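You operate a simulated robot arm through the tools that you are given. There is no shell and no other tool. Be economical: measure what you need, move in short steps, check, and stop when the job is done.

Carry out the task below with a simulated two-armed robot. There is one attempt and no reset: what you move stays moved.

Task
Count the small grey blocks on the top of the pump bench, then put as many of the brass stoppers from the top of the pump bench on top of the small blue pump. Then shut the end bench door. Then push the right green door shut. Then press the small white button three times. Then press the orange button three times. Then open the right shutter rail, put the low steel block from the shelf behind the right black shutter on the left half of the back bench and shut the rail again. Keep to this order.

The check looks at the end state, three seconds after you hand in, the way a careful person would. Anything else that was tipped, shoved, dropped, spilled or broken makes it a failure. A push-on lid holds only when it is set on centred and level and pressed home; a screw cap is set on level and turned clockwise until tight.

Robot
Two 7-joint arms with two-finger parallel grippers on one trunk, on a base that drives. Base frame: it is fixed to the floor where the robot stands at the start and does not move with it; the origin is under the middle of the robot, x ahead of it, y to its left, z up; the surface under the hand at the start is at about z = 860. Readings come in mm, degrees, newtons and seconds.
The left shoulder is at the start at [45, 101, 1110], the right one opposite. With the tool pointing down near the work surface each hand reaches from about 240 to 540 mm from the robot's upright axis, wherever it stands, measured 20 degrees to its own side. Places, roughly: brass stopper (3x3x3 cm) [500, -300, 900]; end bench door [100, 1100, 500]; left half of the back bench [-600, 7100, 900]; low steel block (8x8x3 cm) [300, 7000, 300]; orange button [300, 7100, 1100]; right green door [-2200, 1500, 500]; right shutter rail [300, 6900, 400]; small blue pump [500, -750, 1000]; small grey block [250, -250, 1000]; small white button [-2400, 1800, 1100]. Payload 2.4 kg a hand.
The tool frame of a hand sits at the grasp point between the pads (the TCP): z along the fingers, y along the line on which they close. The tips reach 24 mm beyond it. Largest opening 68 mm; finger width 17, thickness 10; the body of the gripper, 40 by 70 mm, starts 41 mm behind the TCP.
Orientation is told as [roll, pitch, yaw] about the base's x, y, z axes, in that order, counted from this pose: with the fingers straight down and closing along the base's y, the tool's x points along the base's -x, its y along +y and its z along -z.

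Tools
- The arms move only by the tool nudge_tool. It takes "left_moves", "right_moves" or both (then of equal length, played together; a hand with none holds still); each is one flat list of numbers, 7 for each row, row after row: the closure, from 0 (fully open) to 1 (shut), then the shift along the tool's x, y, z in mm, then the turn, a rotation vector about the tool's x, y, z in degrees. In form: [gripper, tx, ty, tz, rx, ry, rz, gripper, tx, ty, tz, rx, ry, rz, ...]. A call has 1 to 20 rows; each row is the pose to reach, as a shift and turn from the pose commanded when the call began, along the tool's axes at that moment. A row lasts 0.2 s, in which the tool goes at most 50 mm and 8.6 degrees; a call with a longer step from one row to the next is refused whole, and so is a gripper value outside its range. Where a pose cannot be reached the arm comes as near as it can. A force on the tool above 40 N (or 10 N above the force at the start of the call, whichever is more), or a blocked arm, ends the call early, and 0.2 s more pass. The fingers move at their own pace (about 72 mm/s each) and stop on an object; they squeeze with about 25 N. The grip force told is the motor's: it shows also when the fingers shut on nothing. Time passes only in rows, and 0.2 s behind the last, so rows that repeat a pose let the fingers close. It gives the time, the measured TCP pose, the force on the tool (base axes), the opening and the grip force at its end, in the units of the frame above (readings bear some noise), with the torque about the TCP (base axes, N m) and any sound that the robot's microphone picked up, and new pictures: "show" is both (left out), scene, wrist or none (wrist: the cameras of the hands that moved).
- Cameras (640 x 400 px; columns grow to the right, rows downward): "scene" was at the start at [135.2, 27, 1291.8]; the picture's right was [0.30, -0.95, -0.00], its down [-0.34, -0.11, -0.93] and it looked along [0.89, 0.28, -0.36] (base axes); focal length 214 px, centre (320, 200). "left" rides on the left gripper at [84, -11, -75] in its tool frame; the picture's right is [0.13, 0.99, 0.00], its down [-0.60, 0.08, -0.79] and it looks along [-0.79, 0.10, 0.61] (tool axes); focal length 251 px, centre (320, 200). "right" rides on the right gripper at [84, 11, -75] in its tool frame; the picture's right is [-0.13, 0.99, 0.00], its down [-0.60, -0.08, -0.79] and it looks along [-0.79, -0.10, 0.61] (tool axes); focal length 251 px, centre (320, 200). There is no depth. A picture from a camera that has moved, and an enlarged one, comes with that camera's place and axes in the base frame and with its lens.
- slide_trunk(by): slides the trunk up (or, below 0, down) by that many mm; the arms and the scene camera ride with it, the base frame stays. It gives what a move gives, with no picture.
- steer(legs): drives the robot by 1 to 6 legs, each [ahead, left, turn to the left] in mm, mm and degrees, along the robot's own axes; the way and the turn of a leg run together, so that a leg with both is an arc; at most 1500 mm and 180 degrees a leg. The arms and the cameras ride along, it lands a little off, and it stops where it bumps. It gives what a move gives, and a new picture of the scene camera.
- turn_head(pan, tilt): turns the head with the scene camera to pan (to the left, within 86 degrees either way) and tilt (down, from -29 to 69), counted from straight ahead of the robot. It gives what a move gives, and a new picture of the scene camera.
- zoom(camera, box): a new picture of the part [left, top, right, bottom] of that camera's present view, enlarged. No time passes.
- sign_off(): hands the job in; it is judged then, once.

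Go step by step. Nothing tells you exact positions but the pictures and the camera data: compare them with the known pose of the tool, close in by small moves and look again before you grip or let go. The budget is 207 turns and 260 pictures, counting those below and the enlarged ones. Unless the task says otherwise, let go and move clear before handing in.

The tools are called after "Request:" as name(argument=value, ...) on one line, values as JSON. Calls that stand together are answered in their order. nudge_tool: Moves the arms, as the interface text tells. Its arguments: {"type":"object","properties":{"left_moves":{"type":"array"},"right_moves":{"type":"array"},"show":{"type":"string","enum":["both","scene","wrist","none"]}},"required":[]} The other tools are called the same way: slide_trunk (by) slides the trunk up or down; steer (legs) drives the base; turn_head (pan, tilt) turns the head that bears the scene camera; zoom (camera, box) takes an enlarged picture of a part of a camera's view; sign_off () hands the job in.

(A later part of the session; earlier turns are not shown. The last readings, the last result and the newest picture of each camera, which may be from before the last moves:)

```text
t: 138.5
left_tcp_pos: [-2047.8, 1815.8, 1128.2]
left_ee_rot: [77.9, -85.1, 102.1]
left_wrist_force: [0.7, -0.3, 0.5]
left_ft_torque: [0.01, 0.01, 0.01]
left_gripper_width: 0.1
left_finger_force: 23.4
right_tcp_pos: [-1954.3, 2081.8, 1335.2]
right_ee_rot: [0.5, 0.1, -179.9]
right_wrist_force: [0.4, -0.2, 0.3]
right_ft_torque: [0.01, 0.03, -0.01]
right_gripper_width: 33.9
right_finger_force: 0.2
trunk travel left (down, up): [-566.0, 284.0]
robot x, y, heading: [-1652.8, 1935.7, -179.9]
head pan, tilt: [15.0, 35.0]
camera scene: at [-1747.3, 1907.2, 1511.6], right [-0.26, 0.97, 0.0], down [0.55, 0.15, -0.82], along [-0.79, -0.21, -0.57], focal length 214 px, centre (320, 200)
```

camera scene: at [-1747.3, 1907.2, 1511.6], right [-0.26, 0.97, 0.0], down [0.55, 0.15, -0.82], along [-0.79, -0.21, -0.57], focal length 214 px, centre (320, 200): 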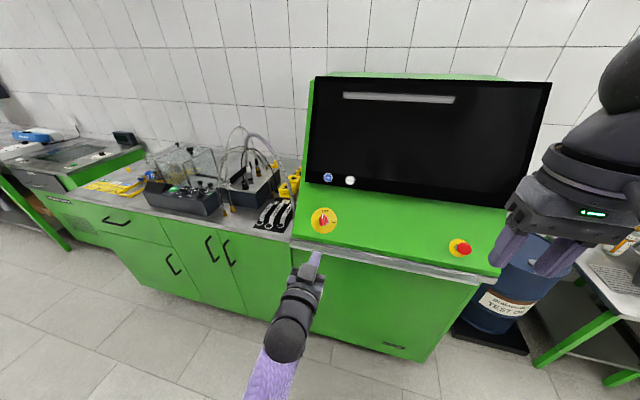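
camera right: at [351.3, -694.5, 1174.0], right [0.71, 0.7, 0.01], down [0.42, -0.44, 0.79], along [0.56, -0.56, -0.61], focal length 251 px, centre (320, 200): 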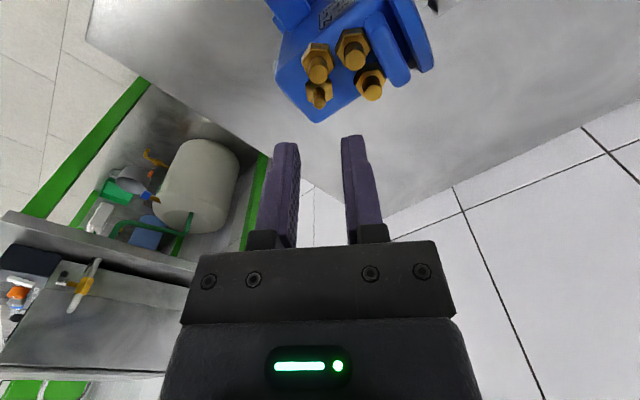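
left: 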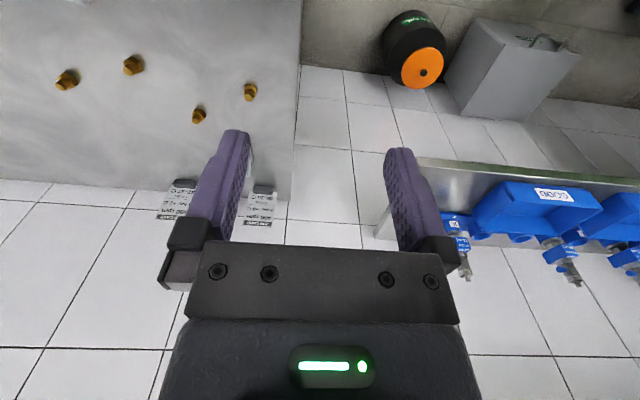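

Request:
steer(legs=[[230, -20, 0]])

Request:
zoom(camera="scene", box=[260, 150, 420, 250])

Request:
zoom(camera="left", box=[0, 0, 640, 400])

```text
t: 140.2
left_tcp_pos: [-2278.5, 1835.9, 1127.5]
left_ee_rot: [77.0, -85.1, 103.1]
left_wrist_force: [-1.2, 1.1, -0.3]
left_ft_torque: [-0.03, -0.02, 0.01]
left_gripper_width: 0.1
left_finger_force: 23.9
right_tcp_pos: [-2183.9, 2101.0, 1336.8]
right_ee_rot: [0.5, 0.0, -179.9]
right_wrist_force: [-0.1, -0.1, 0.1]
right_ft_torque: [0.04, 0.0, -0.01]
right_gripper_width: 34.0
right_finger_force: 0.1
trunk travel left (down, up): [-566.0, 284.0]
robot x, y, heading: [-1878.4, 1950.0, -179.9]
head pan, tilt: [15.0, 35.0]
camera scene: at [-1978.3, 1927.1, 1511.4], right [-0.26, 0.97, 0.0], down [0.55, 0.15, -0.82], along [-0.79, -0.21, -0.57], focal length 214 px, centre (320, 200)
```

scene: 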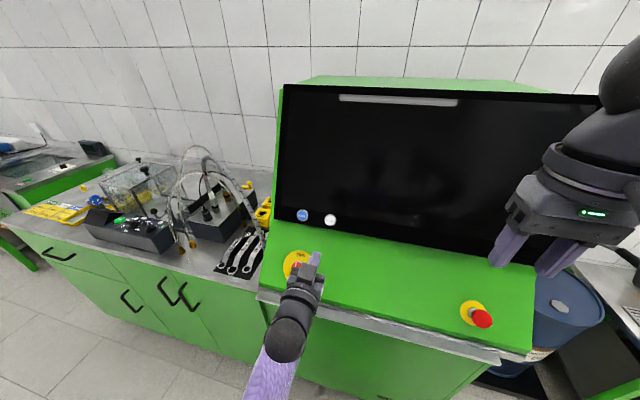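

```text
4.00 times, centred on (340, 200) of scene
camera zoom: at [-1978.3, 1927.1, 1511.4], right [-0.26, 0.97, 0.0], down [0.55, 0.15, -0.82], along [-0.79, -0.21, -0.57], focal length 858 px, centre (240, 200)
```

zoom: 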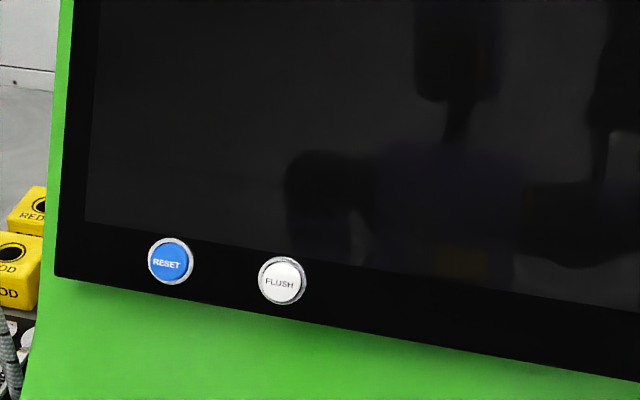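

```text
1.00 times, centred on (320, 200) of left (not enlarged: the box is as wide or as high as the picture)
camera zoom: at [-2200.4, 1839.5, 1043.6], right [0.0, -1.0, -0.05], down [0.78, -0.03, 0.62], along [-0.62, -0.04, 0.78], focal length 251 px, centre (320, 200)
```

zoom: 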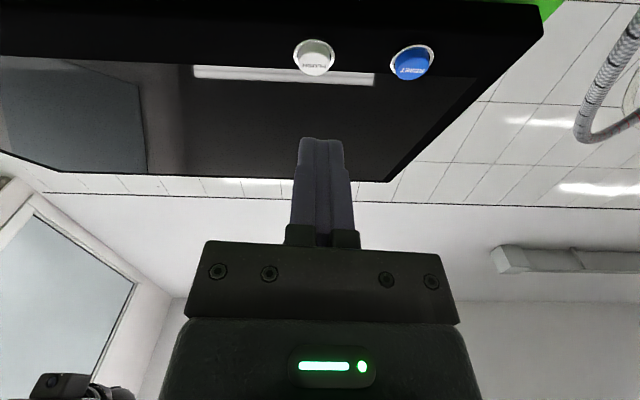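

The wrist and scene views agree: FLUSH is at (-2417, 1840, 1131), about 31 mm across. Drive 80 mm closer.

Request:
steer(legs=[[80, -3, 0]])

Request:
zoom(camera="left", box=[220, 0, 420, 160])

Request:
zoom(camera="scene", box=[260, 200, 400, 310])

```text
t: 141.3
left_tcp_pos: [-2358.5, 1837.0, 1127.9]
left_ee_rot: [77.2, -85.0, 102.8]
left_wrist_force: [-0.9, -0.5, -0.9]
left_ft_torque: [-0.02, -0.02, -0.01]
left_gripper_width: 0.2
left_finger_force: 24.0
right_tcp_pos: [-2264.2, 2104.6, 1335.7]
right_ee_rot: [0.4, 0.0, -179.9]
right_wrist_force: [0.2, 0.1, -1.0]
right_ft_torque: [0.01, -0.02, 0.01]
right_gripper_width: 34.0
right_finger_force: 0.0
trunk travel left (down, up): [-566.0, 284.0]
robot x, y, heading: [-1959.2, 1950.0, -179.7]
head pan, tilt: [15.0, 35.0]
camera scene: at [-2058.5, 1929.9, 1511.4], right [-0.26, 0.97, 0.0], down [0.55, 0.15, -0.82], along [-0.79, -0.21, -0.57], focal length 214 px, centre (320, 200)
```

scene: 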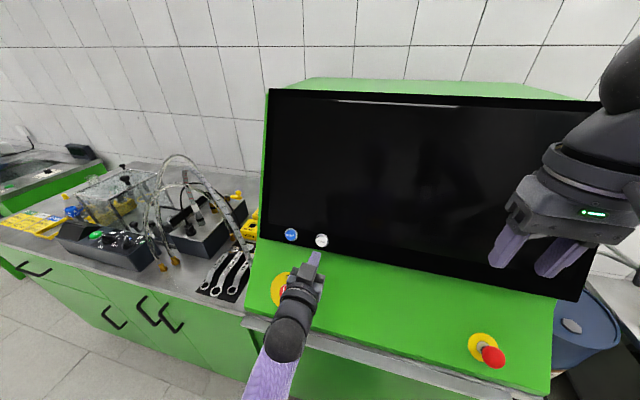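

```text
2.50 times, centred on (320, 80) of left
camera zoom: at [-2280.5, 1841.4, 1043.4], right [0.0, -1.0, -0.04], down [0.78, -0.03, 0.62], along [-0.62, -0.04, 0.78], focal length 629 px, centre (320, 500)
```

zoom: 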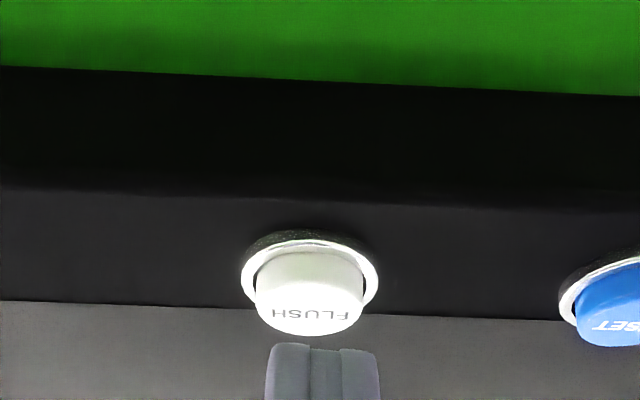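

```text
3.64 times, centred on (330, 255) of scene
camera zoom: at [-2058.5, 1929.9, 1511.4], right [-0.26, 0.97, 0.0], down [0.55, 0.15, -0.82], along [-0.79, -0.21, -0.57], focal length 780 px, centre (284, 0)
```

zoom: 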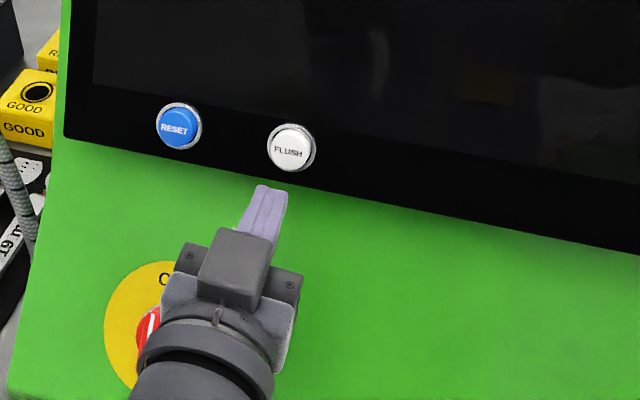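

Tip is just short of the button cap. I'll adjust 2 mm sideways and 3 mm up and press in small steps.

Request:
nudge_tool(left_moves=[1, -4, -2.5, 8, 0, 0, 0, 1, -4, -2.5, 16, 0, 0, 0, 1, -4, -2.5, 22, 0, 0, 0, 1, -4, -2.5, 26, 0, 0, 0, 1, -4, -2.5, 29, 0, 0, 0], show="none")

Request:
zoom(camera="left", box=[220, 40, 420, 200])

```text
t: 142.5
left_tcp_pos: [-2386.3, 1838.1, 1129.9]
left_ee_rot: [77.0, -84.3, 103.0]
left_wrist_force: [2.4, -1.3, -0.6]
left_ft_torque: [0.03, -0.06, 0.0]
left_gripper_width: 0.2
left_finger_force: 23.9
right_tcp_pos: [-2263.5, 2104.2, 1336.4]
right_ee_rot: [0.5, 0.0, -179.9]
right_wrist_force: [0.1, -0.1, 0.0]
right_ft_torque: [-0.01, 0.02, 0.0]
right_gripper_width: 34.0
right_finger_force: 0.0
trunk travel left (down, up): [-566.0, 284.0]
robot x, y, heading: [-1960.7, 1954.6, -180.0]
head pan, tilt: [15.0, 35.0]
```

```text
2.50 times, centred on (320, 120) of left
camera zoom: at [-2307.4, 1841.0, 1045.2], right [0.0, -1.0, -0.03], down [0.78, -0.02, 0.63], along [-0.63, -0.03, 0.78], focal length 629 px, centre (320, 400)
```

zoom: 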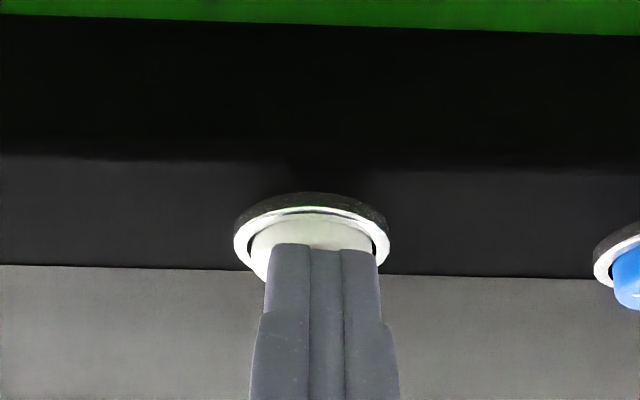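

Contact has begun. First press.

Request:
nudge_tool(left_moves=[1, 0, 0, 2, 0, 0, 0, 1, 0, 0, 4, 0, 0, 0, 1, 0, 0, 6, 0, 0, 0], show="none")

Request:
zoom(camera="left", box=[220, 40, 420, 200])

```text
t: 143.3
left_tcp_pos: [-2389.8, 1838.0, 1129.0]
left_ee_rot: [76.8, -84.2, 103.2]
left_wrist_force: [12.3, 1.5, -4.7]
left_ft_torque: [-0.03, -0.21, -0.04]
left_gripper_width: 0.3
left_finger_force: 23.8
right_tcp_pos: [-2263.0, 2103.6, 1336.7]
right_ee_rot: [0.5, 0.0, -179.9]
right_wrist_force: [-0.1, 0.4, 0.3]
right_ft_torque: [-0.01, 0.01, -0.02]
right_gripper_width: 34.1
right_finger_force: 0.1
trunk travel left (down, up): [-566.0, 284.0]
robot x, y, heading: [-1957.2, 1953.2, -180.0]
head pan, tilt: [15.0, 35.0]
heard: click
```

```text
2.50 times, centred on (320, 120) of left
camera zoom: at [-2311.8, 1840.8, 1044.7], right [0.0, -1.0, -0.03], down [0.78, -0.02, 0.63], along [-0.63, -0.03, 0.78], focal length 629 px, centre (320, 400)
```

zoom: 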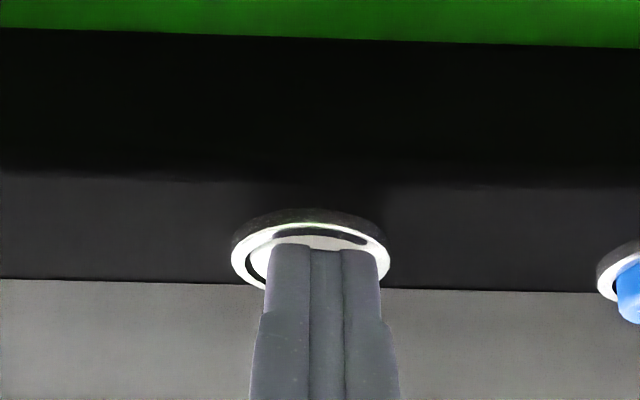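

Heard a click: press one. Release by 10 mm and press again.

Request:
nudge_tool(left_moves=[1, 0, 0, -6, 0, 0, 0, 1, 0, 0, -12, 0, 0, 0, 1, 0, 0, -12, 0, 0, 0], show="none")

Request:
nudge_tool(left_moves=[1, 0, 0, 5, 0, 0, 0, 1, 0, 0, 9, 0, 0, 0, 1, 0, 0, 12, 0, 0, 0, 1, 0, 0, 12, 0, 0, 0], show="none")

```text
t: 144.1
left_tcp_pos: [-2381.9, 1835.3, 1132.3]
left_ee_rot: [81.5, -84.3, 98.7]
left_wrist_force: [0.6, -0.1, -0.1]
left_ft_torque: [0.01, -0.02, 0.02]
left_gripper_width: 0.0
left_finger_force: 24.0
right_tcp_pos: [-2263.7, 2102.5, 1335.4]
right_ee_rot: [0.5, 0.0, -179.8]
right_wrist_force: [0.2, -0.1, 0.4]
right_ft_torque: [-0.01, 0.01, 0.0]
right_gripper_width: 33.9
right_finger_force: 0.0
trunk travel left (down, up): [-566.0, 284.0]
robot x, y, heading: [-1961.2, 1954.0, -179.9]
head pan, tilt: [15.0, 35.0]
```

```text
t: 145.1
left_tcp_pos: [-2389.0, 1838.5, 1127.7]
left_ee_rot: [76.6, -84.2, 103.4]
left_wrist_force: [12.0, 2.1, -5.5]
left_ft_torque: [0.01, -0.23, -0.06]
left_gripper_width: 0.0
left_finger_force: 23.7
right_tcp_pos: [-2261.8, 2104.1, 1336.7]
right_ee_rot: [0.4, -0.1, -179.9]
right_wrist_force: [-0.3, 0.2, -1.1]
right_ft_torque: [-0.02, 0.0, -0.02]
right_gripper_width: 33.6
right_finger_force: 0.1
trunk travel left (down, up): [-566.0, 284.0]
robot x, y, heading: [-1958.8, 1953.4, -179.8]
head pan, tilt: [15.0, 35.0]
heard: click
```

Second click. Once more.

Request:
nudge_tool(left_moves=[1, 0, 0, -6, 0, 0, 0, 1, 0, 0, -12, 0, 0, 0, 1, 0, 0, -12, 0, 0, 0], show="none")

Request:
nudge_tool(left_moves=[1, 0, 0, 5, 0, 0, 0, 1, 0, 0, 9, 0, 0, 0, 1, 0, 0, 12, 0, 0, 0, 1, 0, 0, 12, 0, 0, 0], show="none")

```text
t: 145.9
left_tcp_pos: [-2381.4, 1836.0, 1132.2]
left_ee_rot: [82.0, -84.2, 98.1]
left_wrist_force: [0.6, 0.2, 0.5]
left_ft_torque: [0.01, 0.02, -0.01]
left_gripper_width: 0.1
left_finger_force: 23.6
right_tcp_pos: [-2263.8, 2103.8, 1335.1]
right_ee_rot: [0.5, -0.1, -179.8]
right_wrist_force: [0.1, 0.4, 0.7]
right_ft_torque: [0.01, 0.0, -0.02]
right_gripper_width: 33.6
right_finger_force: 0.0
trunk travel left (down, up): [-566.0, 284.0]
robot x, y, heading: [-1960.8, 1954.3, -180.2]
head pan, tilt: [15.0, 35.0]
```

```text
t: 146.9
left_tcp_pos: [-2390.5, 1836.3, 1128.5]
left_ee_rot: [76.2, -84.0, 103.7]
left_wrist_force: [10.0, 1.1, -5.8]
left_ft_torque: [0.0, -0.18, -0.04]
left_gripper_width: 0.0
left_finger_force: 23.8
right_tcp_pos: [-2262.4, 2104.0, 1336.5]
right_ee_rot: [0.5, -0.1, -179.9]
right_wrist_force: [-0.7, -0.4, 0.5]
right_ft_torque: [0.0, -0.01, 0.01]
right_gripper_width: 34.1
right_finger_force: 0.1
trunk travel left (down, up): [-566.0, 284.0]
robot x, y, heading: [-1958.5, 1951.5, -179.7]
head pan, tilt: [15.0, 35.0]
heard: click
```

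Three clicks for the white button. I'll withdraw and head to the far end of the room.

Request:
nudge_tool(left_moves=[1, 0, 0, -30, 0, 0, 0, 1, 0, 0, -70, 0, 0, 0], show="none")

Request:
steer(legs=[[-800, 0, 0], [0, 0, -90]])

Request:
turn_head(pan=0, tilt=15)

```text
t: 147.5
left_tcp_pos: [-2324.9, 1834.4, 1136.5]
left_ee_rot: [86.1, -83.7, 94.2]
left_wrist_force: [1.1, 0.6, 1.0]
left_ft_torque: [0.0, -0.02, -0.01]
left_gripper_width: 0.0
left_finger_force: 23.5
right_tcp_pos: [-2263.6, 2102.8, 1335.6]
right_ee_rot: [0.5, 0.0, -179.8]
right_wrist_force: [-0.4, -1.5, -0.9]
right_ft_torque: [-0.02, -0.02, 0.01]
right_gripper_width: 34.1
right_finger_force: 0.1
trunk travel left (down, up): [-566.0, 284.0]
robot x, y, heading: [-1963.6, 1956.2, -180.2]
head pan, tilt: [15.0, 35.0]
```

```text
t: 155.6
left_tcp_pos: [-1284.5, 2320.2, 1131.6]
left_ee_rot: [79.7, -83.9, 11.3]
left_wrist_force: [0.6, -0.8, -0.3]
left_ft_torque: [0.05, 0.01, -0.04]
left_gripper_width: 0.2
left_finger_force: 23.4
right_tcp_pos: [-1015.9, 2265.8, 1336.0]
right_ee_rot: [0.5, 0.0, 91.0]
right_wrist_force: [-0.2, -0.2, 0.7]
right_ft_torque: [-0.01, -0.01, -0.01]
right_gripper_width: 34.0
right_finger_force: 0.0
trunk travel left (down, up): [-566.0, 284.0]
robot x, y, heading: [-1158.1, 1960.9, 91.2]
head pan, tilt: [15.0, 35.0]
camera scene: at [-1181.0, 2057.9, 1511.5], right [0.96, 0.28, 0.0], down [0.16, -0.55, -0.82], along [-0.23, 0.79, -0.57], focal length 214 px, centre (320, 200)
```

scene: 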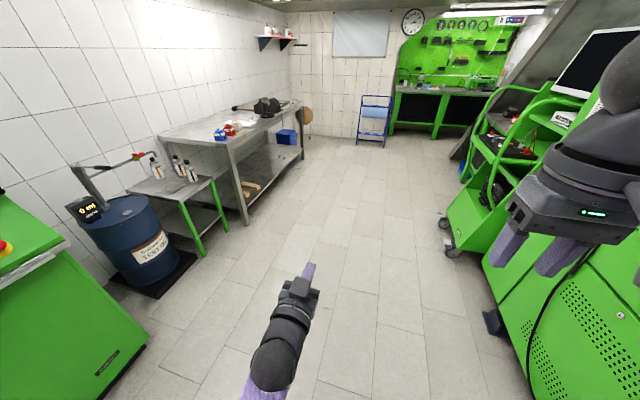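

```text
t: 156.4
left_tcp_pos: [-1283.2, 2319.7, 1131.4]
left_ee_rot: [79.9, -83.6, 11.1]
left_wrist_force: [-0.1, 0.1, 0.8]
left_ft_torque: [-0.01, -0.02, -0.01]
left_gripper_width: 0.0
left_finger_force: 23.8
right_tcp_pos: [-1015.6, 2266.5, 1335.9]
right_ee_rot: [0.6, 0.0, 91.2]
right_wrist_force: [0.1, 0.3, 0.4]
right_ft_torque: [0.0, 0.02, -0.04]
right_gripper_width: 33.9
right_finger_force: 0.0
trunk travel left (down, up): [-566.0, 284.0]
robot x, y, heading: [-1162.4, 1962.3, 91.1]
head pan, tilt: [0.0, 15.0]
camera scene: at [-1158.5, 2066.8, 1543.4], right [1.0, 0.02, 0.0], down [0.01, -0.26, -0.97], along [-0.02, 0.97, -0.26], focal length 214 px, centre (320, 200)
```

scene: 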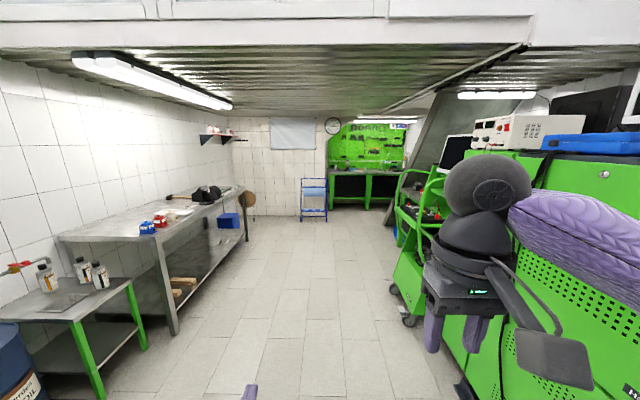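

The back bench is at the far end. Driving down the aisle.

Request:
steer(legs=[[1500, 0, -1], [1500, 0, 0]])

```text
t: 170.8
left_tcp_pos: [-1313.5, 5297.0, 1131.0]
left_ee_rot: [79.9, -83.7, 10.2]
left_wrist_force: [0.5, -0.4, -0.8]
left_ft_torque: [-0.03, 0.0, -0.05]
left_gripper_width: 0.0
left_finger_force: 23.6
right_tcp_pos: [-1045.1, 5240.0, 1335.7]
right_ee_rot: [0.5, 0.0, 90.1]
right_wrist_force: [0.1, 1.1, 1.3]
right_ft_torque: [0.01, -0.01, 0.0]
right_gripper_width: 33.8
right_finger_force: 0.2
trunk travel left (down, up): [-566.0, 284.0]
robot x, y, heading: [-1195.1, 4933.7, 90.7]
head pan, tilt: [0.0, 15.0]
camera scene: at [-1192.9, 5043.1, 1543.5], right [1.0, 0.0, 0.0], down [0.0, -0.26, -0.97], along [0.0, 0.97, -0.26], focal length 214 px, centre (320, 200)
```

scene: 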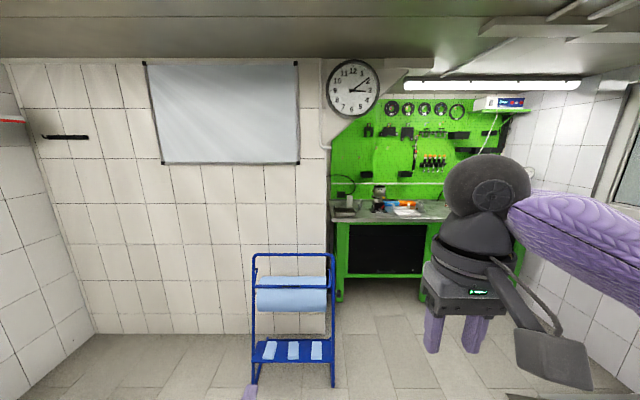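

Request:
turn_head(pan=-55, tilt=25)

```text
t: 172.0
left_tcp_pos: [-1314.3, 5297.8, 1132.6]
left_ee_rot: [80.0, -83.6, 9.9]
left_wrist_force: [-0.4, 0.0, 0.4]
left_ft_torque: [0.0, -0.01, 0.0]
left_gripper_width: 0.0
left_finger_force: 23.4
right_tcp_pos: [-1046.5, 5240.4, 1335.7]
right_ee_rot: [0.6, 0.1, 90.3]
right_wrist_force: [-0.6, -0.8, -0.7]
right_ft_torque: [0.02, 0.0, -0.01]
right_gripper_width: 34.0
right_finger_force: 0.1
trunk travel left (down, up): [-566.0, 284.0]
robot x, y, heading: [-1195.0, 4933.4, 90.0]
head pan, tilt: [-55.0, 25.0]
camera scene: at [-1117.4, 5002.7, 1527.3], right [0.58, -0.82, 0.0], down [-0.34, -0.24, -0.91], along [0.74, 0.52, -0.42], focal length 214 px, centre (320, 200)
```

scene: 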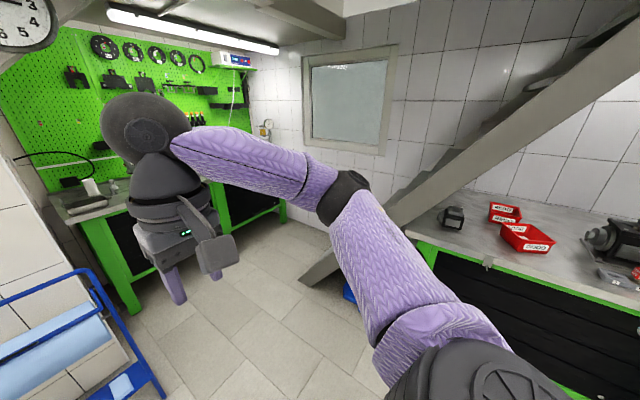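

There's a niche with the back bench, a stair foot near (30, 5980) to avoid on its right. I'll go right, then ahead along x≈-550.

Request:
steer(legs=[[0, -650, 0], [1300, 0, 0]])

Request:
turn_head(pan=-30, tilt=25)

```text
t: 181.8
left_tcp_pos: [-673.2, 6601.9, 1131.5]
left_ee_rot: [79.9, -83.6, 10.3]
left_wrist_force: [0.4, -0.2, -0.2]
left_ft_torque: [-0.01, 0.01, 0.02]
left_gripper_width: 0.2
left_finger_force: 24.0
right_tcp_pos: [-405.4, 6543.7, 1335.9]
right_ee_rot: [0.4, 0.0, 90.4]
right_wrist_force: [-0.8, -0.5, -0.2]
right_ft_torque: [-0.01, 0.01, 0.04]
right_gripper_width: 34.0
right_finger_force: 0.0
trunk travel left (down, up): [-566.0, 284.0]
robot x, y, heading: [-556.1, 6237.3, 90.3]
head pan, tilt: [-55.0, 25.0]
camera scene: at [-476.0, 6306.5, 1527.3], right [0.58, -0.82, 0.0], down [-0.34, -0.24, -0.91], along [0.74, 0.52, -0.42], focal length 214 px, centre (320, 200)
```

scene: 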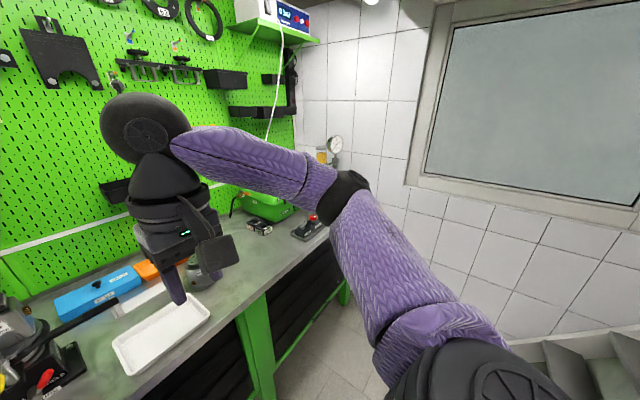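

```text
t: 182.7
left_tcp_pos: [-674.1, 6601.6, 1131.0]
left_ee_rot: [80.1, -83.5, 10.1]
left_wrist_force: [0.2, 0.2, -0.3]
left_ft_torque: [-0.02, -0.01, -0.03]
left_gripper_width: 0.0
left_finger_force: 23.8
right_tcp_pos: [-406.0, 6543.5, 1336.6]
right_ee_rot: [0.5, -0.1, 90.3]
right_wrist_force: [0.6, 0.5, 0.0]
right_ft_torque: [-0.01, 0.0, 0.01]
right_gripper_width: 34.2
right_finger_force: 0.0
trunk travel left (down, up): [-566.0, 284.0]
robot x, y, heading: [-550.5, 6237.2, 90.1]
head pan, tilt: [-30.0, 25.0]
camera scene: at [-505.5, 6333.0, 1527.3], right [0.87, -0.5, 0.0], down [-0.21, -0.37, -0.91], along [0.45, 0.79, -0.42], focal length 214 px, centre (320, 200)
```

scene: 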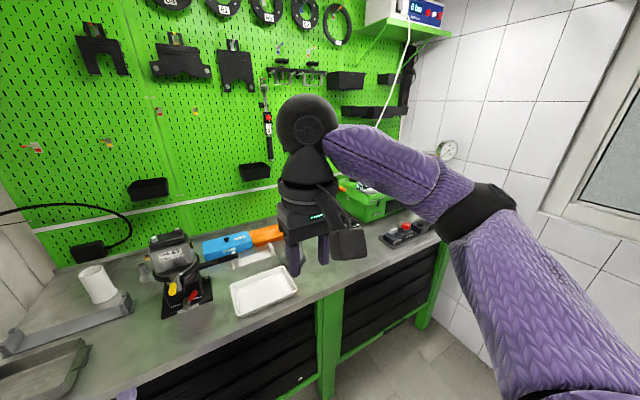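

Request:
zoom(camera="scene", box=[340, 160, 460, 260])

Request:
zoom(camera="scene", box=[330, 0, 470, 80])

Request:
zoom(camera="scene", box=[0, 180, 340, 400])

```text
4.00 times, centred on (400, 210) of scene
camera zoom: at [-505.5, 6333.0, 1527.3], right [0.87, -0.5, 0.0], down [-0.21, -0.37, -0.91], along [0.45, 0.79, -0.42], focal length 858 px, centre (0, 160)
```

zoom: 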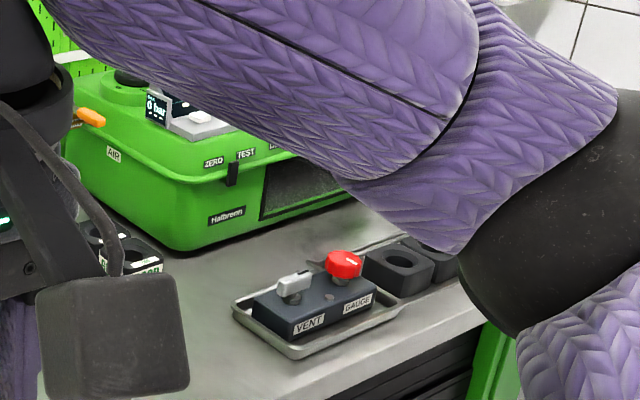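

```text
4.57 times, centred on (400, 40) of scene
camera zoom: at [-505.5, 6333.0, 1527.3], right [0.87, -0.5, 0.0], down [-0.21, -0.37, -0.91], along [0.45, 0.79, -0.42], focal length 980 px, centre (-46, 931)
```

zoom: 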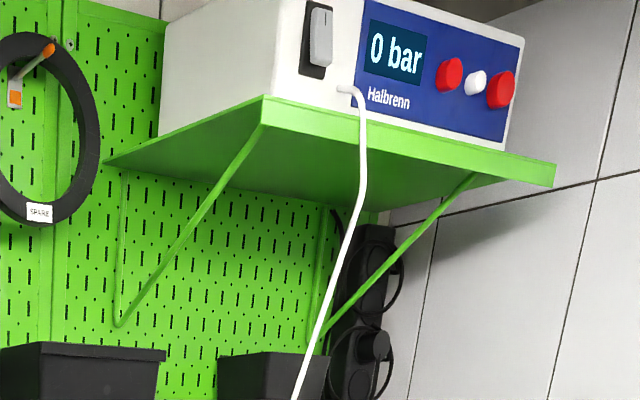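

```text
1.82 times, centred on (170, 290) of scene
camera zoom: at [-505.5, 6333.0, 1527.3], right [0.87, -0.5, 0.0], down [-0.21, -0.37, -0.91], along [0.45, 0.79, -0.42], focal length 390 px, centre (593, 36)
```

zoom: 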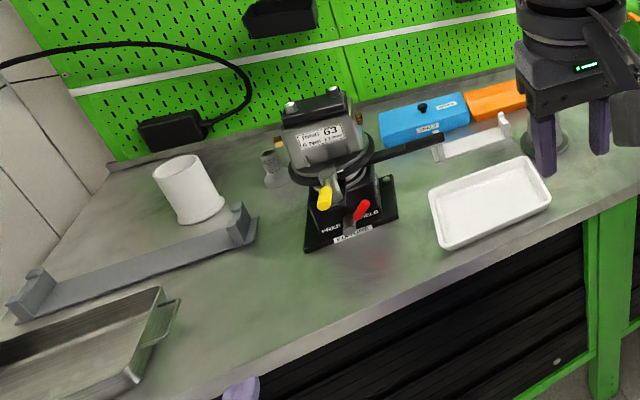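

A green tester stands at the right end of the bench with something orange on it. I'll move nearer: ahead 150 then right 500.

Request:
steer(legs=[[150, 0, 0], [0, -450, 0]])

Request:
turn_head(pan=0, tilt=35)

```text
t: 186.4
left_tcp_pos: [-224.4, 6754.4, 1131.4]
left_ee_rot: [80.2, -83.6, 10.1]
left_wrist_force: [-0.2, 0.1, 0.9]
left_ft_torque: [0.02, 0.01, 0.01]
left_gripper_width: 0.1
left_finger_force: 23.4
right_tcp_pos: [44.2, 6697.3, 1335.7]
right_ee_rot: [0.5, -0.1, 90.4]
right_wrist_force: [-0.1, -0.3, -0.3]
right_ft_torque: [0.0, 0.04, -0.01]
right_gripper_width: 34.0
right_finger_force: 0.1
trunk travel left (down, up): [-566.0, 284.0]
robot x, y, heading: [-104.6, 6393.2, 90.7]
head pan, tilt: [-30.0, 25.0]
camera scene: at [-55.4, 6486.8, 1527.3], right [0.87, -0.49, 0.0], down [-0.21, -0.37, -0.91], along [0.45, 0.79, -0.42], focal length 214 px, centre (320, 200)
```

scene: 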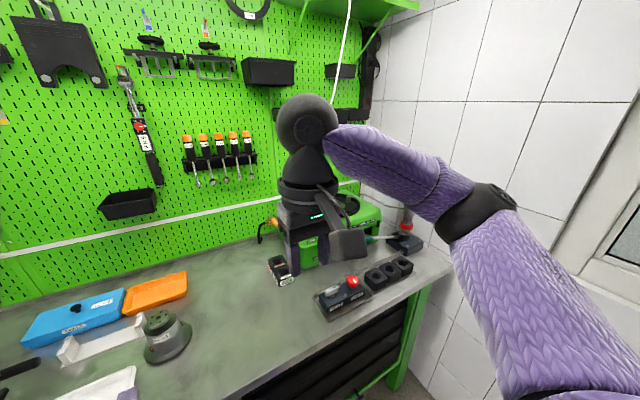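

```text
t: 187.3
left_tcp_pos: [-225.4, 6754.5, 1132.1]
left_ee_rot: [80.1, -83.4, 10.1]
left_wrist_force: [0.1, -0.3, -0.7]
left_ft_torque: [-0.03, 0.01, 0.0]
left_gripper_width: 0.0
left_finger_force: 23.8
right_tcp_pos: [43.2, 6696.9, 1335.4]
right_ee_rot: [0.6, -0.1, 90.5]
right_wrist_force: [-0.1, -0.4, -0.6]
right_ft_torque: [0.0, 0.0, 0.0]
right_gripper_width: 34.0
right_finger_force: 0.0
trunk travel left (down, up): [-566.0, 284.0]
robot x, y, heading: [-101.9, 6390.7, 90.3]
head pan, tilt: [0.0, 35.0]
camera scene: at [-102.2, 6494.7, 1511.5], right [1.0, 0.01, 0.0], down [0.0, -0.57, -0.82], along [-0.01, 0.82, -0.57], focal length 214 px, centre (320, 200)
```

scene: 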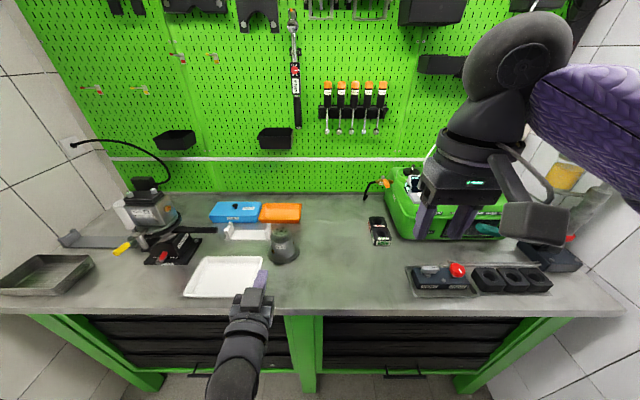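

Request:
zoom(camera="right", box=[0, 0, 640, 400])

Request:
zoom(camera="scene", box=[350, 150, 530, 300])

```text
1.00 times, centred on (320, 200) of right (not enlarged: the box is as wide or as high as the picture)
camera zoom: at [35.0, 6612.8, 1412.1], right [-0.99, 0.12, 0.01], down [0.08, 0.6, 0.79], along [0.09, 0.79, -0.61], focal length 251 px, centre (320, 200)
```

zoom: 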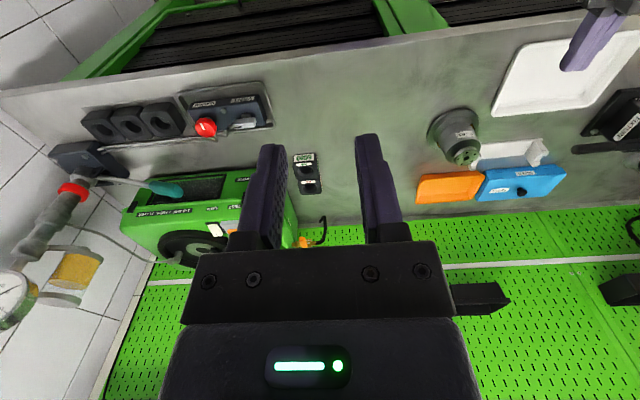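

```text
2.67 times, centred on (440, 225) of scene
camera zoom: at [-102.2, 6494.7, 1511.5], right [1.0, 0.01, 0.0], down [0.0, -0.57, -0.82], along [-0.01, 0.82, -0.57], focal length 572 px, centre (0, 133)
```

zoom: 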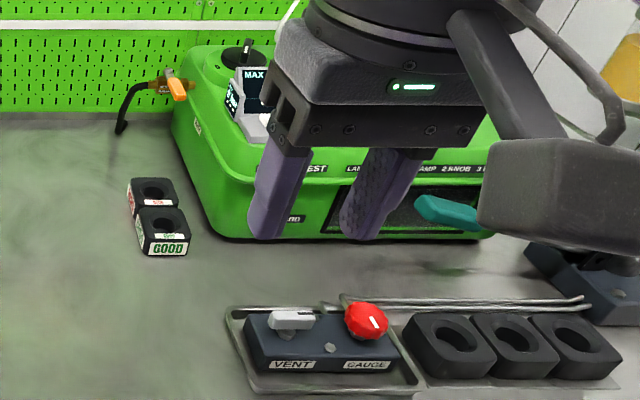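

The right hand hides the tester's top; I'll shift it up and to the right.

Request:
nudge_tool(right_moves=[0.5, 10, -35, -20, 0, 0, 0, 0.5, 20, -70, -40, 0, 0, 0, 0.5, 30, -105, -60, 0, 0, 0, 0.5, 40, -140, -80, 0, 0, 0, 0.5, 50, -175, -90, 0, 0, 0], show="none")

Request:
zoom(camera="scene", box=[360, 150, 540, 270])

Request:
zoom(camera="right", box=[120, 100, 440, 260])

```text
t: 188.5
left_tcp_pos: [-225.0, 6754.8, 1131.6]
left_ee_rot: [80.0, -83.4, 10.3]
left_wrist_force: [0.6, 0.4, -0.3]
left_ft_torque: [-0.03, -0.02, 0.02]
left_gripper_width: 0.0
left_finger_force: 24.2
right_tcp_pos: [219.2, 6655.4, 1420.7]
right_ee_rot: [0.7, 0.0, 90.5]
right_wrist_force: [-0.1, -0.1, 0.2]
right_ft_torque: [-0.02, 0.02, -0.05]
right_gripper_width: 34.0
right_finger_force: 0.0
right hand out of reach, approached as far as the arm can: row 5
trunk travel left (down, up): [-566.0, 284.0]
robot x, y, heading: [-103.5, 6397.1, 90.5]
head pan, tilt: [0.0, 35.0]
```

```text
3.33 times, centred on (450, 210) of scene
camera zoom: at [-101.8, 6495.1, 1511.5], right [1.0, 0.01, 0.0], down [0.0, -0.57, -0.82], along [-0.01, 0.82, -0.57], focal length 715 px, centre (-113, 167)
```

zoom: 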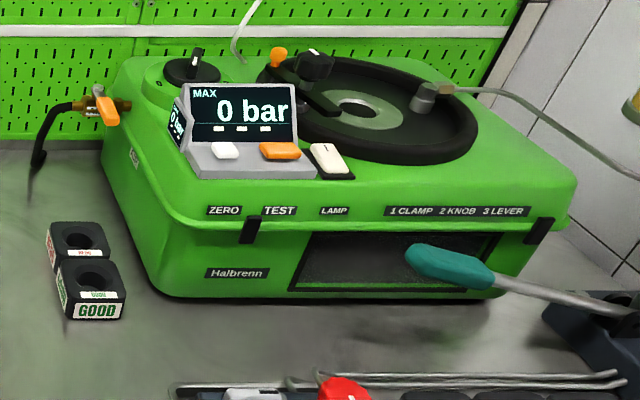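

```text
2.00 times, centred on (280, 180) of right
camera zoom: at [210.5, 6572.1, 1497.2], right [-0.99, 0.12, 0.01], down [0.08, 0.6, 0.79], along [0.09, 0.79, -0.61], focal length 503 px, centre (400, 240)
```

zoom: 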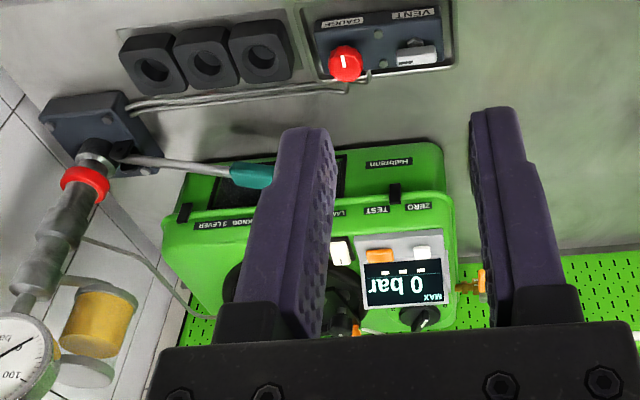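

The orange TEST button is at about (304, 7125, 1095), beside the white ZERO. I'll use the right hand pitched 45°; first position the robot.

Request:
steer(legs=[[0, -255, 0], [150, 0, 0]])

Request:
slide_trunk(by=-80)

Request:
turn_head(pan=-10, tilt=35)

```text
t: 191.3
left_tcp_pos: [28.9, 6907.5, 1131.4]
left_ee_rot: [79.6, -83.5, 10.5]
left_wrist_force: [-0.5, 0.2, 0.9]
left_ft_torque: [0.01, 0.01, 0.0]
left_gripper_width: 0.0
left_finger_force: 23.7
right_tcp_pos: [469.8, 6810.3, 1420.5]
right_ee_rot: [0.6, 0.1, 90.4]
right_wrist_force: [-0.4, 0.7, 0.0]
right_ft_torque: [0.01, 0.01, -0.04]
right_gripper_width: 33.9
right_finger_force: 0.1
trunk travel left (down, up): [-566.0, 284.0]
robot x, y, heading: [145.8, 6545.4, 90.4]
head pan, tilt: [0.0, 35.0]
camera scene: at [150.8, 6647.8, 1511.4], right [1.0, 0.01, 0.0], down [0.0, -0.57, -0.82], along [-0.01, 0.82, -0.57], focal length 214 px, centre (320, 200)
```

scene: 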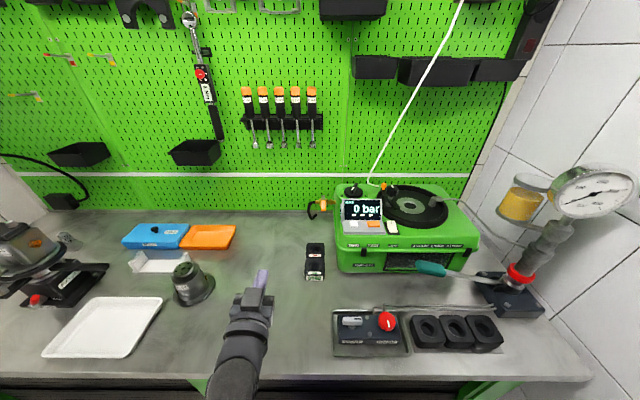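

```text
t: 192.5
left_tcp_pos: [27.4, 6906.9, 1052.9]
left_ee_rot: [80.8, -83.5, 9.3]
left_wrist_force: [-0.5, 1.1, -0.9]
left_ft_torque: [-0.03, -0.01, 0.01]
left_gripper_width: 0.0
left_finger_force: 24.2
right_tcp_pos: [471.8, 6813.9, 1335.8]
right_ee_rot: [0.6, 0.7, 90.4]
right_wrist_force: [0.4, -0.3, -0.3]
right_ft_torque: [0.01, -0.01, 0.01]
right_gripper_width: 34.0
right_finger_force: 0.1
trunk travel left (down, up): [-486.0, 364.0]
robot x, y, heading: [148.7, 6542.3, 90.5]
head pan, tilt: [0.0, 35.0]
```

```text
t: 193.2
left_tcp_pos: [28.3, 6906.6, 1051.9]
left_ee_rot: [80.2, -83.4, 9.8]
left_wrist_force: [-0.3, 1.1, 0.4]
left_ft_torque: [-0.03, 0.0, 0.0]
left_gripper_width: 0.0
left_finger_force: 23.5
right_tcp_pos: [471.5, 6814.7, 1337.4]
right_ee_rot: [0.6, 0.8, 90.4]
right_wrist_force: [-0.1, 0.5, -0.2]
right_ft_torque: [0.01, -0.02, -0.01]
right_gripper_width: 33.8
right_finger_force: 0.0
trunk travel left (down, up): [-486.0, 364.0]
robot x, y, heading: [149.1, 6545.8, 90.4]
head pan, tilt: [-10.0, 35.0]
camera scene: at [166.0, 6651.2, 1431.3], right [0.99, -0.17, 0.0], down [-0.1, -0.57, -0.82], along [0.14, 0.81, -0.57], focal length 214 px, centre (320, 200)
```

scene: 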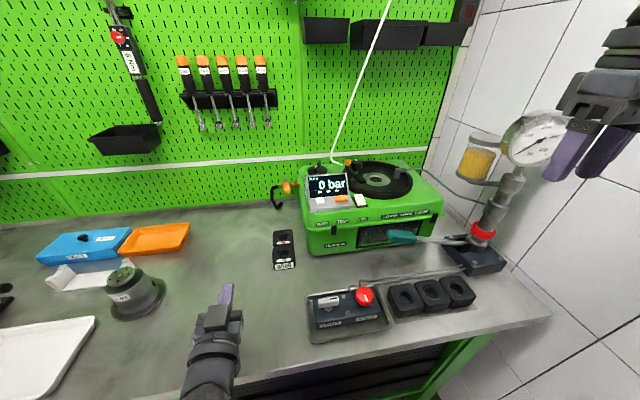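

Request:
nudge_tool(right_moves=[1, 0, 42, 0, 0, -8, 0, 1, 0, 84, 0, 0, -16, 0, 1, 0, 126, 0, 0, -24, 0, 1, 0, 167, 0, 0, -32, 0, 1, -35, 167, 25, 0, -40, 0, 1, -70, 167, 50, 0, -45, 0, 1, -110, 167, 75, 0, -45, 0, 1, -150, 167, 100, 0, -45, 0, 1, -195, 167, 120, 0, -45, 0, 1, -235, 167, 137, 0, -45, 0], show="both")

```text
t: 195.4
left_tcp_pos: [27.5, 6905.7, 1051.8]
left_ee_rot: [80.1, -83.4, 10.0]
left_wrist_force: [-0.3, -1.0, 0.6]
left_ft_torque: [0.0, -0.04, -0.01]
left_gripper_width: 0.0
left_finger_force: 23.3
right_tcp_pos: [301.0, 7046.0, 1197.2]
right_ee_rot: [0.6, -44.3, 89.9]
right_wrist_force: [-0.4, -0.4, -0.8]
right_ft_torque: [-0.01, 0.01, -0.01]
right_gripper_width: 0.1
right_finger_force: 23.5
trunk travel left (down, up): [-486.0, 364.0]
robot x, y, heading: [147.9, 6545.4, 90.1]
head pan, tilt: [-10.0, 35.0]
camera scene: at [165.8, 6651.7, 1431.2], right [0.99, -0.17, 0.0], down [-0.1, -0.57, -0.82], along [0.14, 0.81, -0.57], focal length 214 px, centre (320, 200)
camera right: at [292.1, 6933.0, 1194.2], right [-0.99, 0.09, 0.1], down [0.09, -0.12, 0.99], along [0.1, 0.99, 0.11], focal length 251 px, centre (320, 200)
```

scene: 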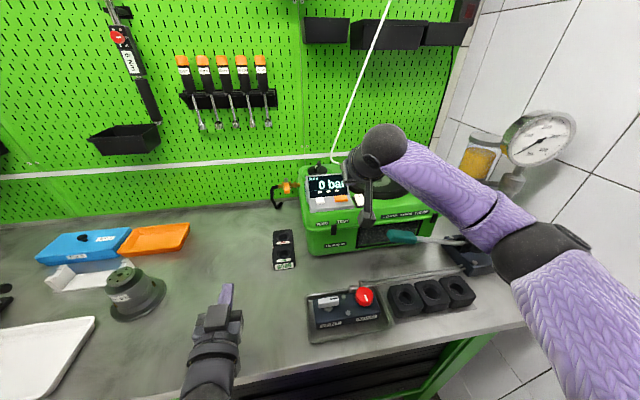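
right: 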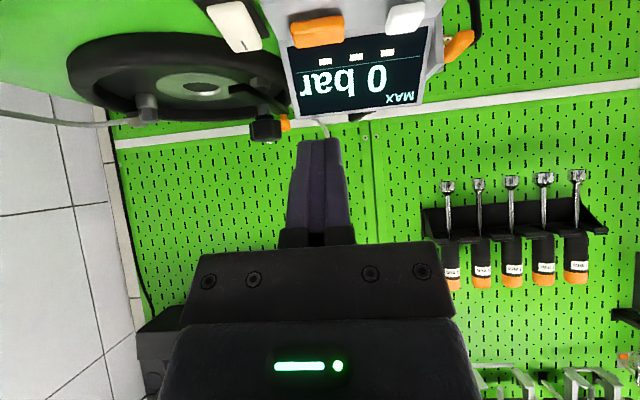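

The wrist view confirms the button at (302, 7125, 1095). Approaching along the tool axis.

Request:
nudge_tool(right_moves=[1, 15, 0, 20, 0, 0, 0, 1, 15, 0, 50, 0, 0, 0, 1, 15, 0, 80, 0, 0, 0], show="wrist")

Request:
zoom(camera="scene", box=[290, 150, 420, 240])

```text
t: 196.2
left_tcp_pos: [26.4, 6907.4, 1052.5]
left_ee_rot: [80.3, -83.4, 9.9]
left_wrist_force: [-0.4, 1.2, 0.7]
left_ft_torque: [0.02, -0.01, 0.04]
left_gripper_width: 0.1
left_finger_force: 23.3
right_tcp_pos: [300.2, 7089.6, 1129.5]
right_ee_rot: [0.6, -44.3, 90.0]
right_wrist_force: [0.1, -0.2, 0.1]
right_ft_torque: [0.0, -0.02, 0.0]
right_gripper_width: 0.1
right_finger_force: 23.5
trunk travel left (down, up): [-486.0, 364.0]
robot x, y, heading: [149.1, 6544.9, 90.2]
head pan, tilt: [-10.0, 35.0]
camera right: at [291.2, 6977.5, 1125.6], right [-0.99, 0.09, 0.1], down [0.09, -0.12, 0.99], along [0.1, 0.99, 0.11], focal length 251 px, centre (320, 200)
```

right: 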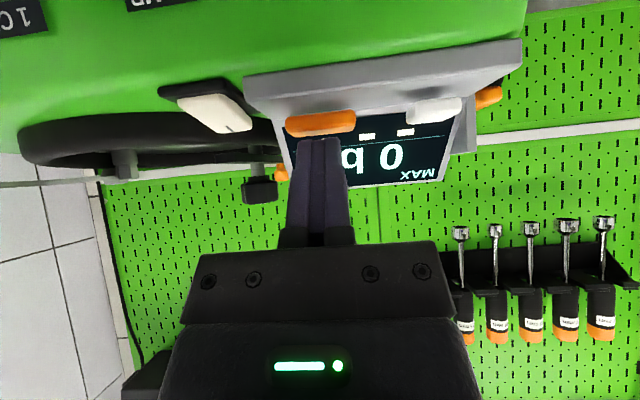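

```text
4.44 times, centred on (355, 195) of scene
camera zoom: at [165.8, 6651.5, 1431.3], right [0.99, -0.17, 0.0], down [-0.1, -0.57, -0.82], along [0.14, 0.81, -0.57], focal length 953 px, centre (164, 222)
```

zoom: 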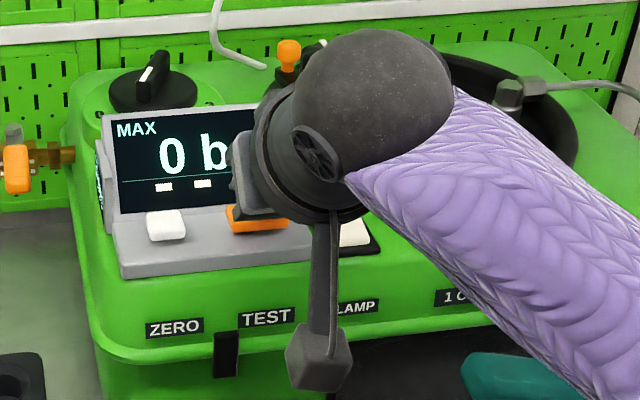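

The button faces upward on a nearly level panel, so I'll lift, steepen the hand to about 20° from vertical, and come above the button.

Request:
nudge_tool(right_moves=[1, -20.8, 0, -35.6, 0, 0, 0, 1, -20.8, -1, -35.6, 0, 8, 0, 1, -20.8, -2, -35.6, 0, 16, 0, 1, -20.8, -2, -35.6, 0, 24.3, 0, 1, -38.9, -2, -1.2, 0, 24.3, 0], show="wrist")

Request:
turn_head(pan=-5, tilt=28)

Request:
zoom(camera="scene", box=[290, 180, 420, 280])

```text
t: 197.4
left_tcp_pos: [28.6, 6907.3, 1051.6]
left_ee_rot: [80.4, -83.4, 10.0]
left_wrist_force: [1.5, -0.7, 0.4]
left_ft_torque: [0.02, -0.01, 0.04]
left_gripper_width: 0.0
left_finger_force: 23.7
right_tcp_pos: [302.9, 7090.7, 1159.0]
right_ee_rot: [0.5, -20.1, 90.4]
right_wrist_force: [0.7, -0.1, -0.4]
right_ft_torque: [-0.03, 0.02, 0.0]
right_gripper_width: 0.0
right_finger_force: 23.7
right hand out of reach, approached as far as the arm can: row 5
trunk travel left (down, up): [-486.0, 364.0]
robot x, y, heading: [148.2, 6542.0, 90.4]
head pan, tilt: [-10.0, 35.0]
camera right: at [295.0, 6986.0, 1201.2], right [-0.99, 0.11, 0.05], down [0.08, 0.3, 0.95], along [0.09, 0.95, -0.3], focal length 251 px, centre (320, 200)
```

right: 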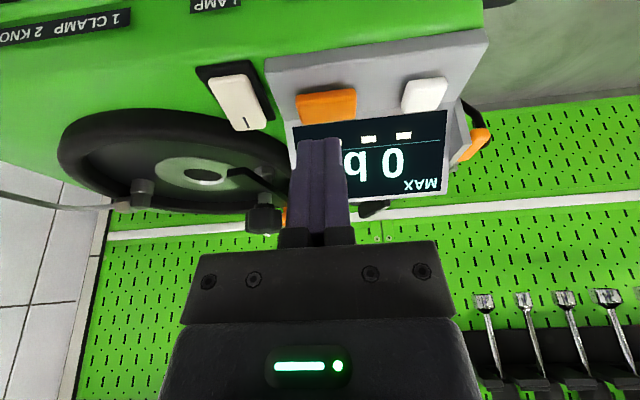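

```text
t: 198.1
left_tcp_pos: [28.0, 6906.5, 1051.3]
left_ee_rot: [80.3, -83.4, 10.0]
left_wrist_force: [-0.3, 0.3, 0.4]
left_ft_torque: [-0.01, -0.01, 0.04]
left_gripper_width: 0.0
left_finger_force: 23.5
right_tcp_pos: [302.4, 7090.9, 1158.1]
right_ee_rot: [0.4, -20.0, 90.3]
right_wrist_force: [0.3, -0.1, -0.4]
right_ft_torque: [0.0, 0.02, 0.01]
right_gripper_width: 0.0
right_finger_force: 23.3
trunk travel left (down, up): [-486.0, 364.0]
robot x, y, heading: [149.5, 6543.6, 90.4]
head pan, tilt: [-5.0, 28.0]
camera scene: at [158.7, 6655.4, 1442.2], right [1.0, -0.08, 0.0], down [-0.04, -0.47, -0.88], along [0.07, 0.88, -0.47], focal length 214 px, centre (320, 200)
```

scene: 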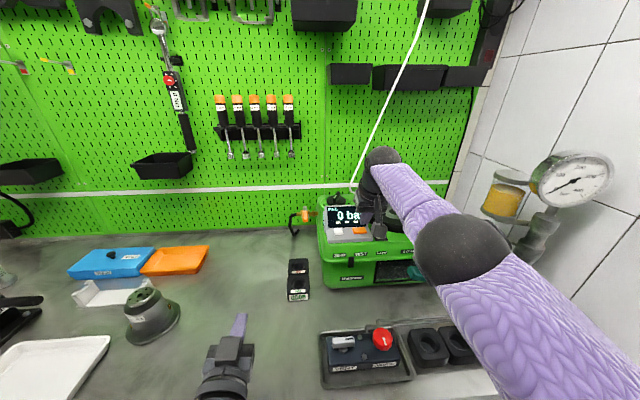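

```text
4.00 times, centred on (355, 230) of scene
camera zoom: at [158.7, 6655.4, 1442.2], right [1.0, -0.08, 0.0], down [-0.04, -0.47, -0.88], along [0.07, 0.88, -0.47], focal length 858 px, centre (180, 80)
```

zoom: 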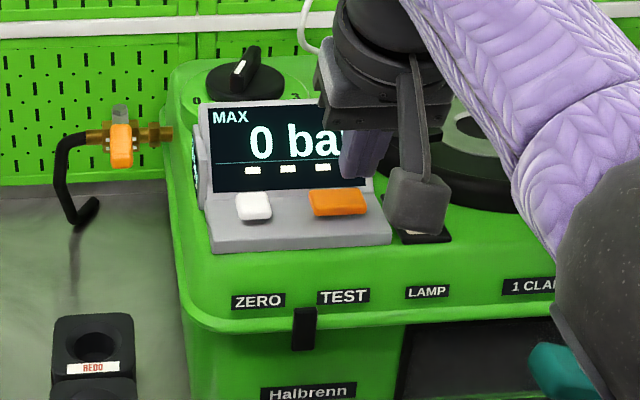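

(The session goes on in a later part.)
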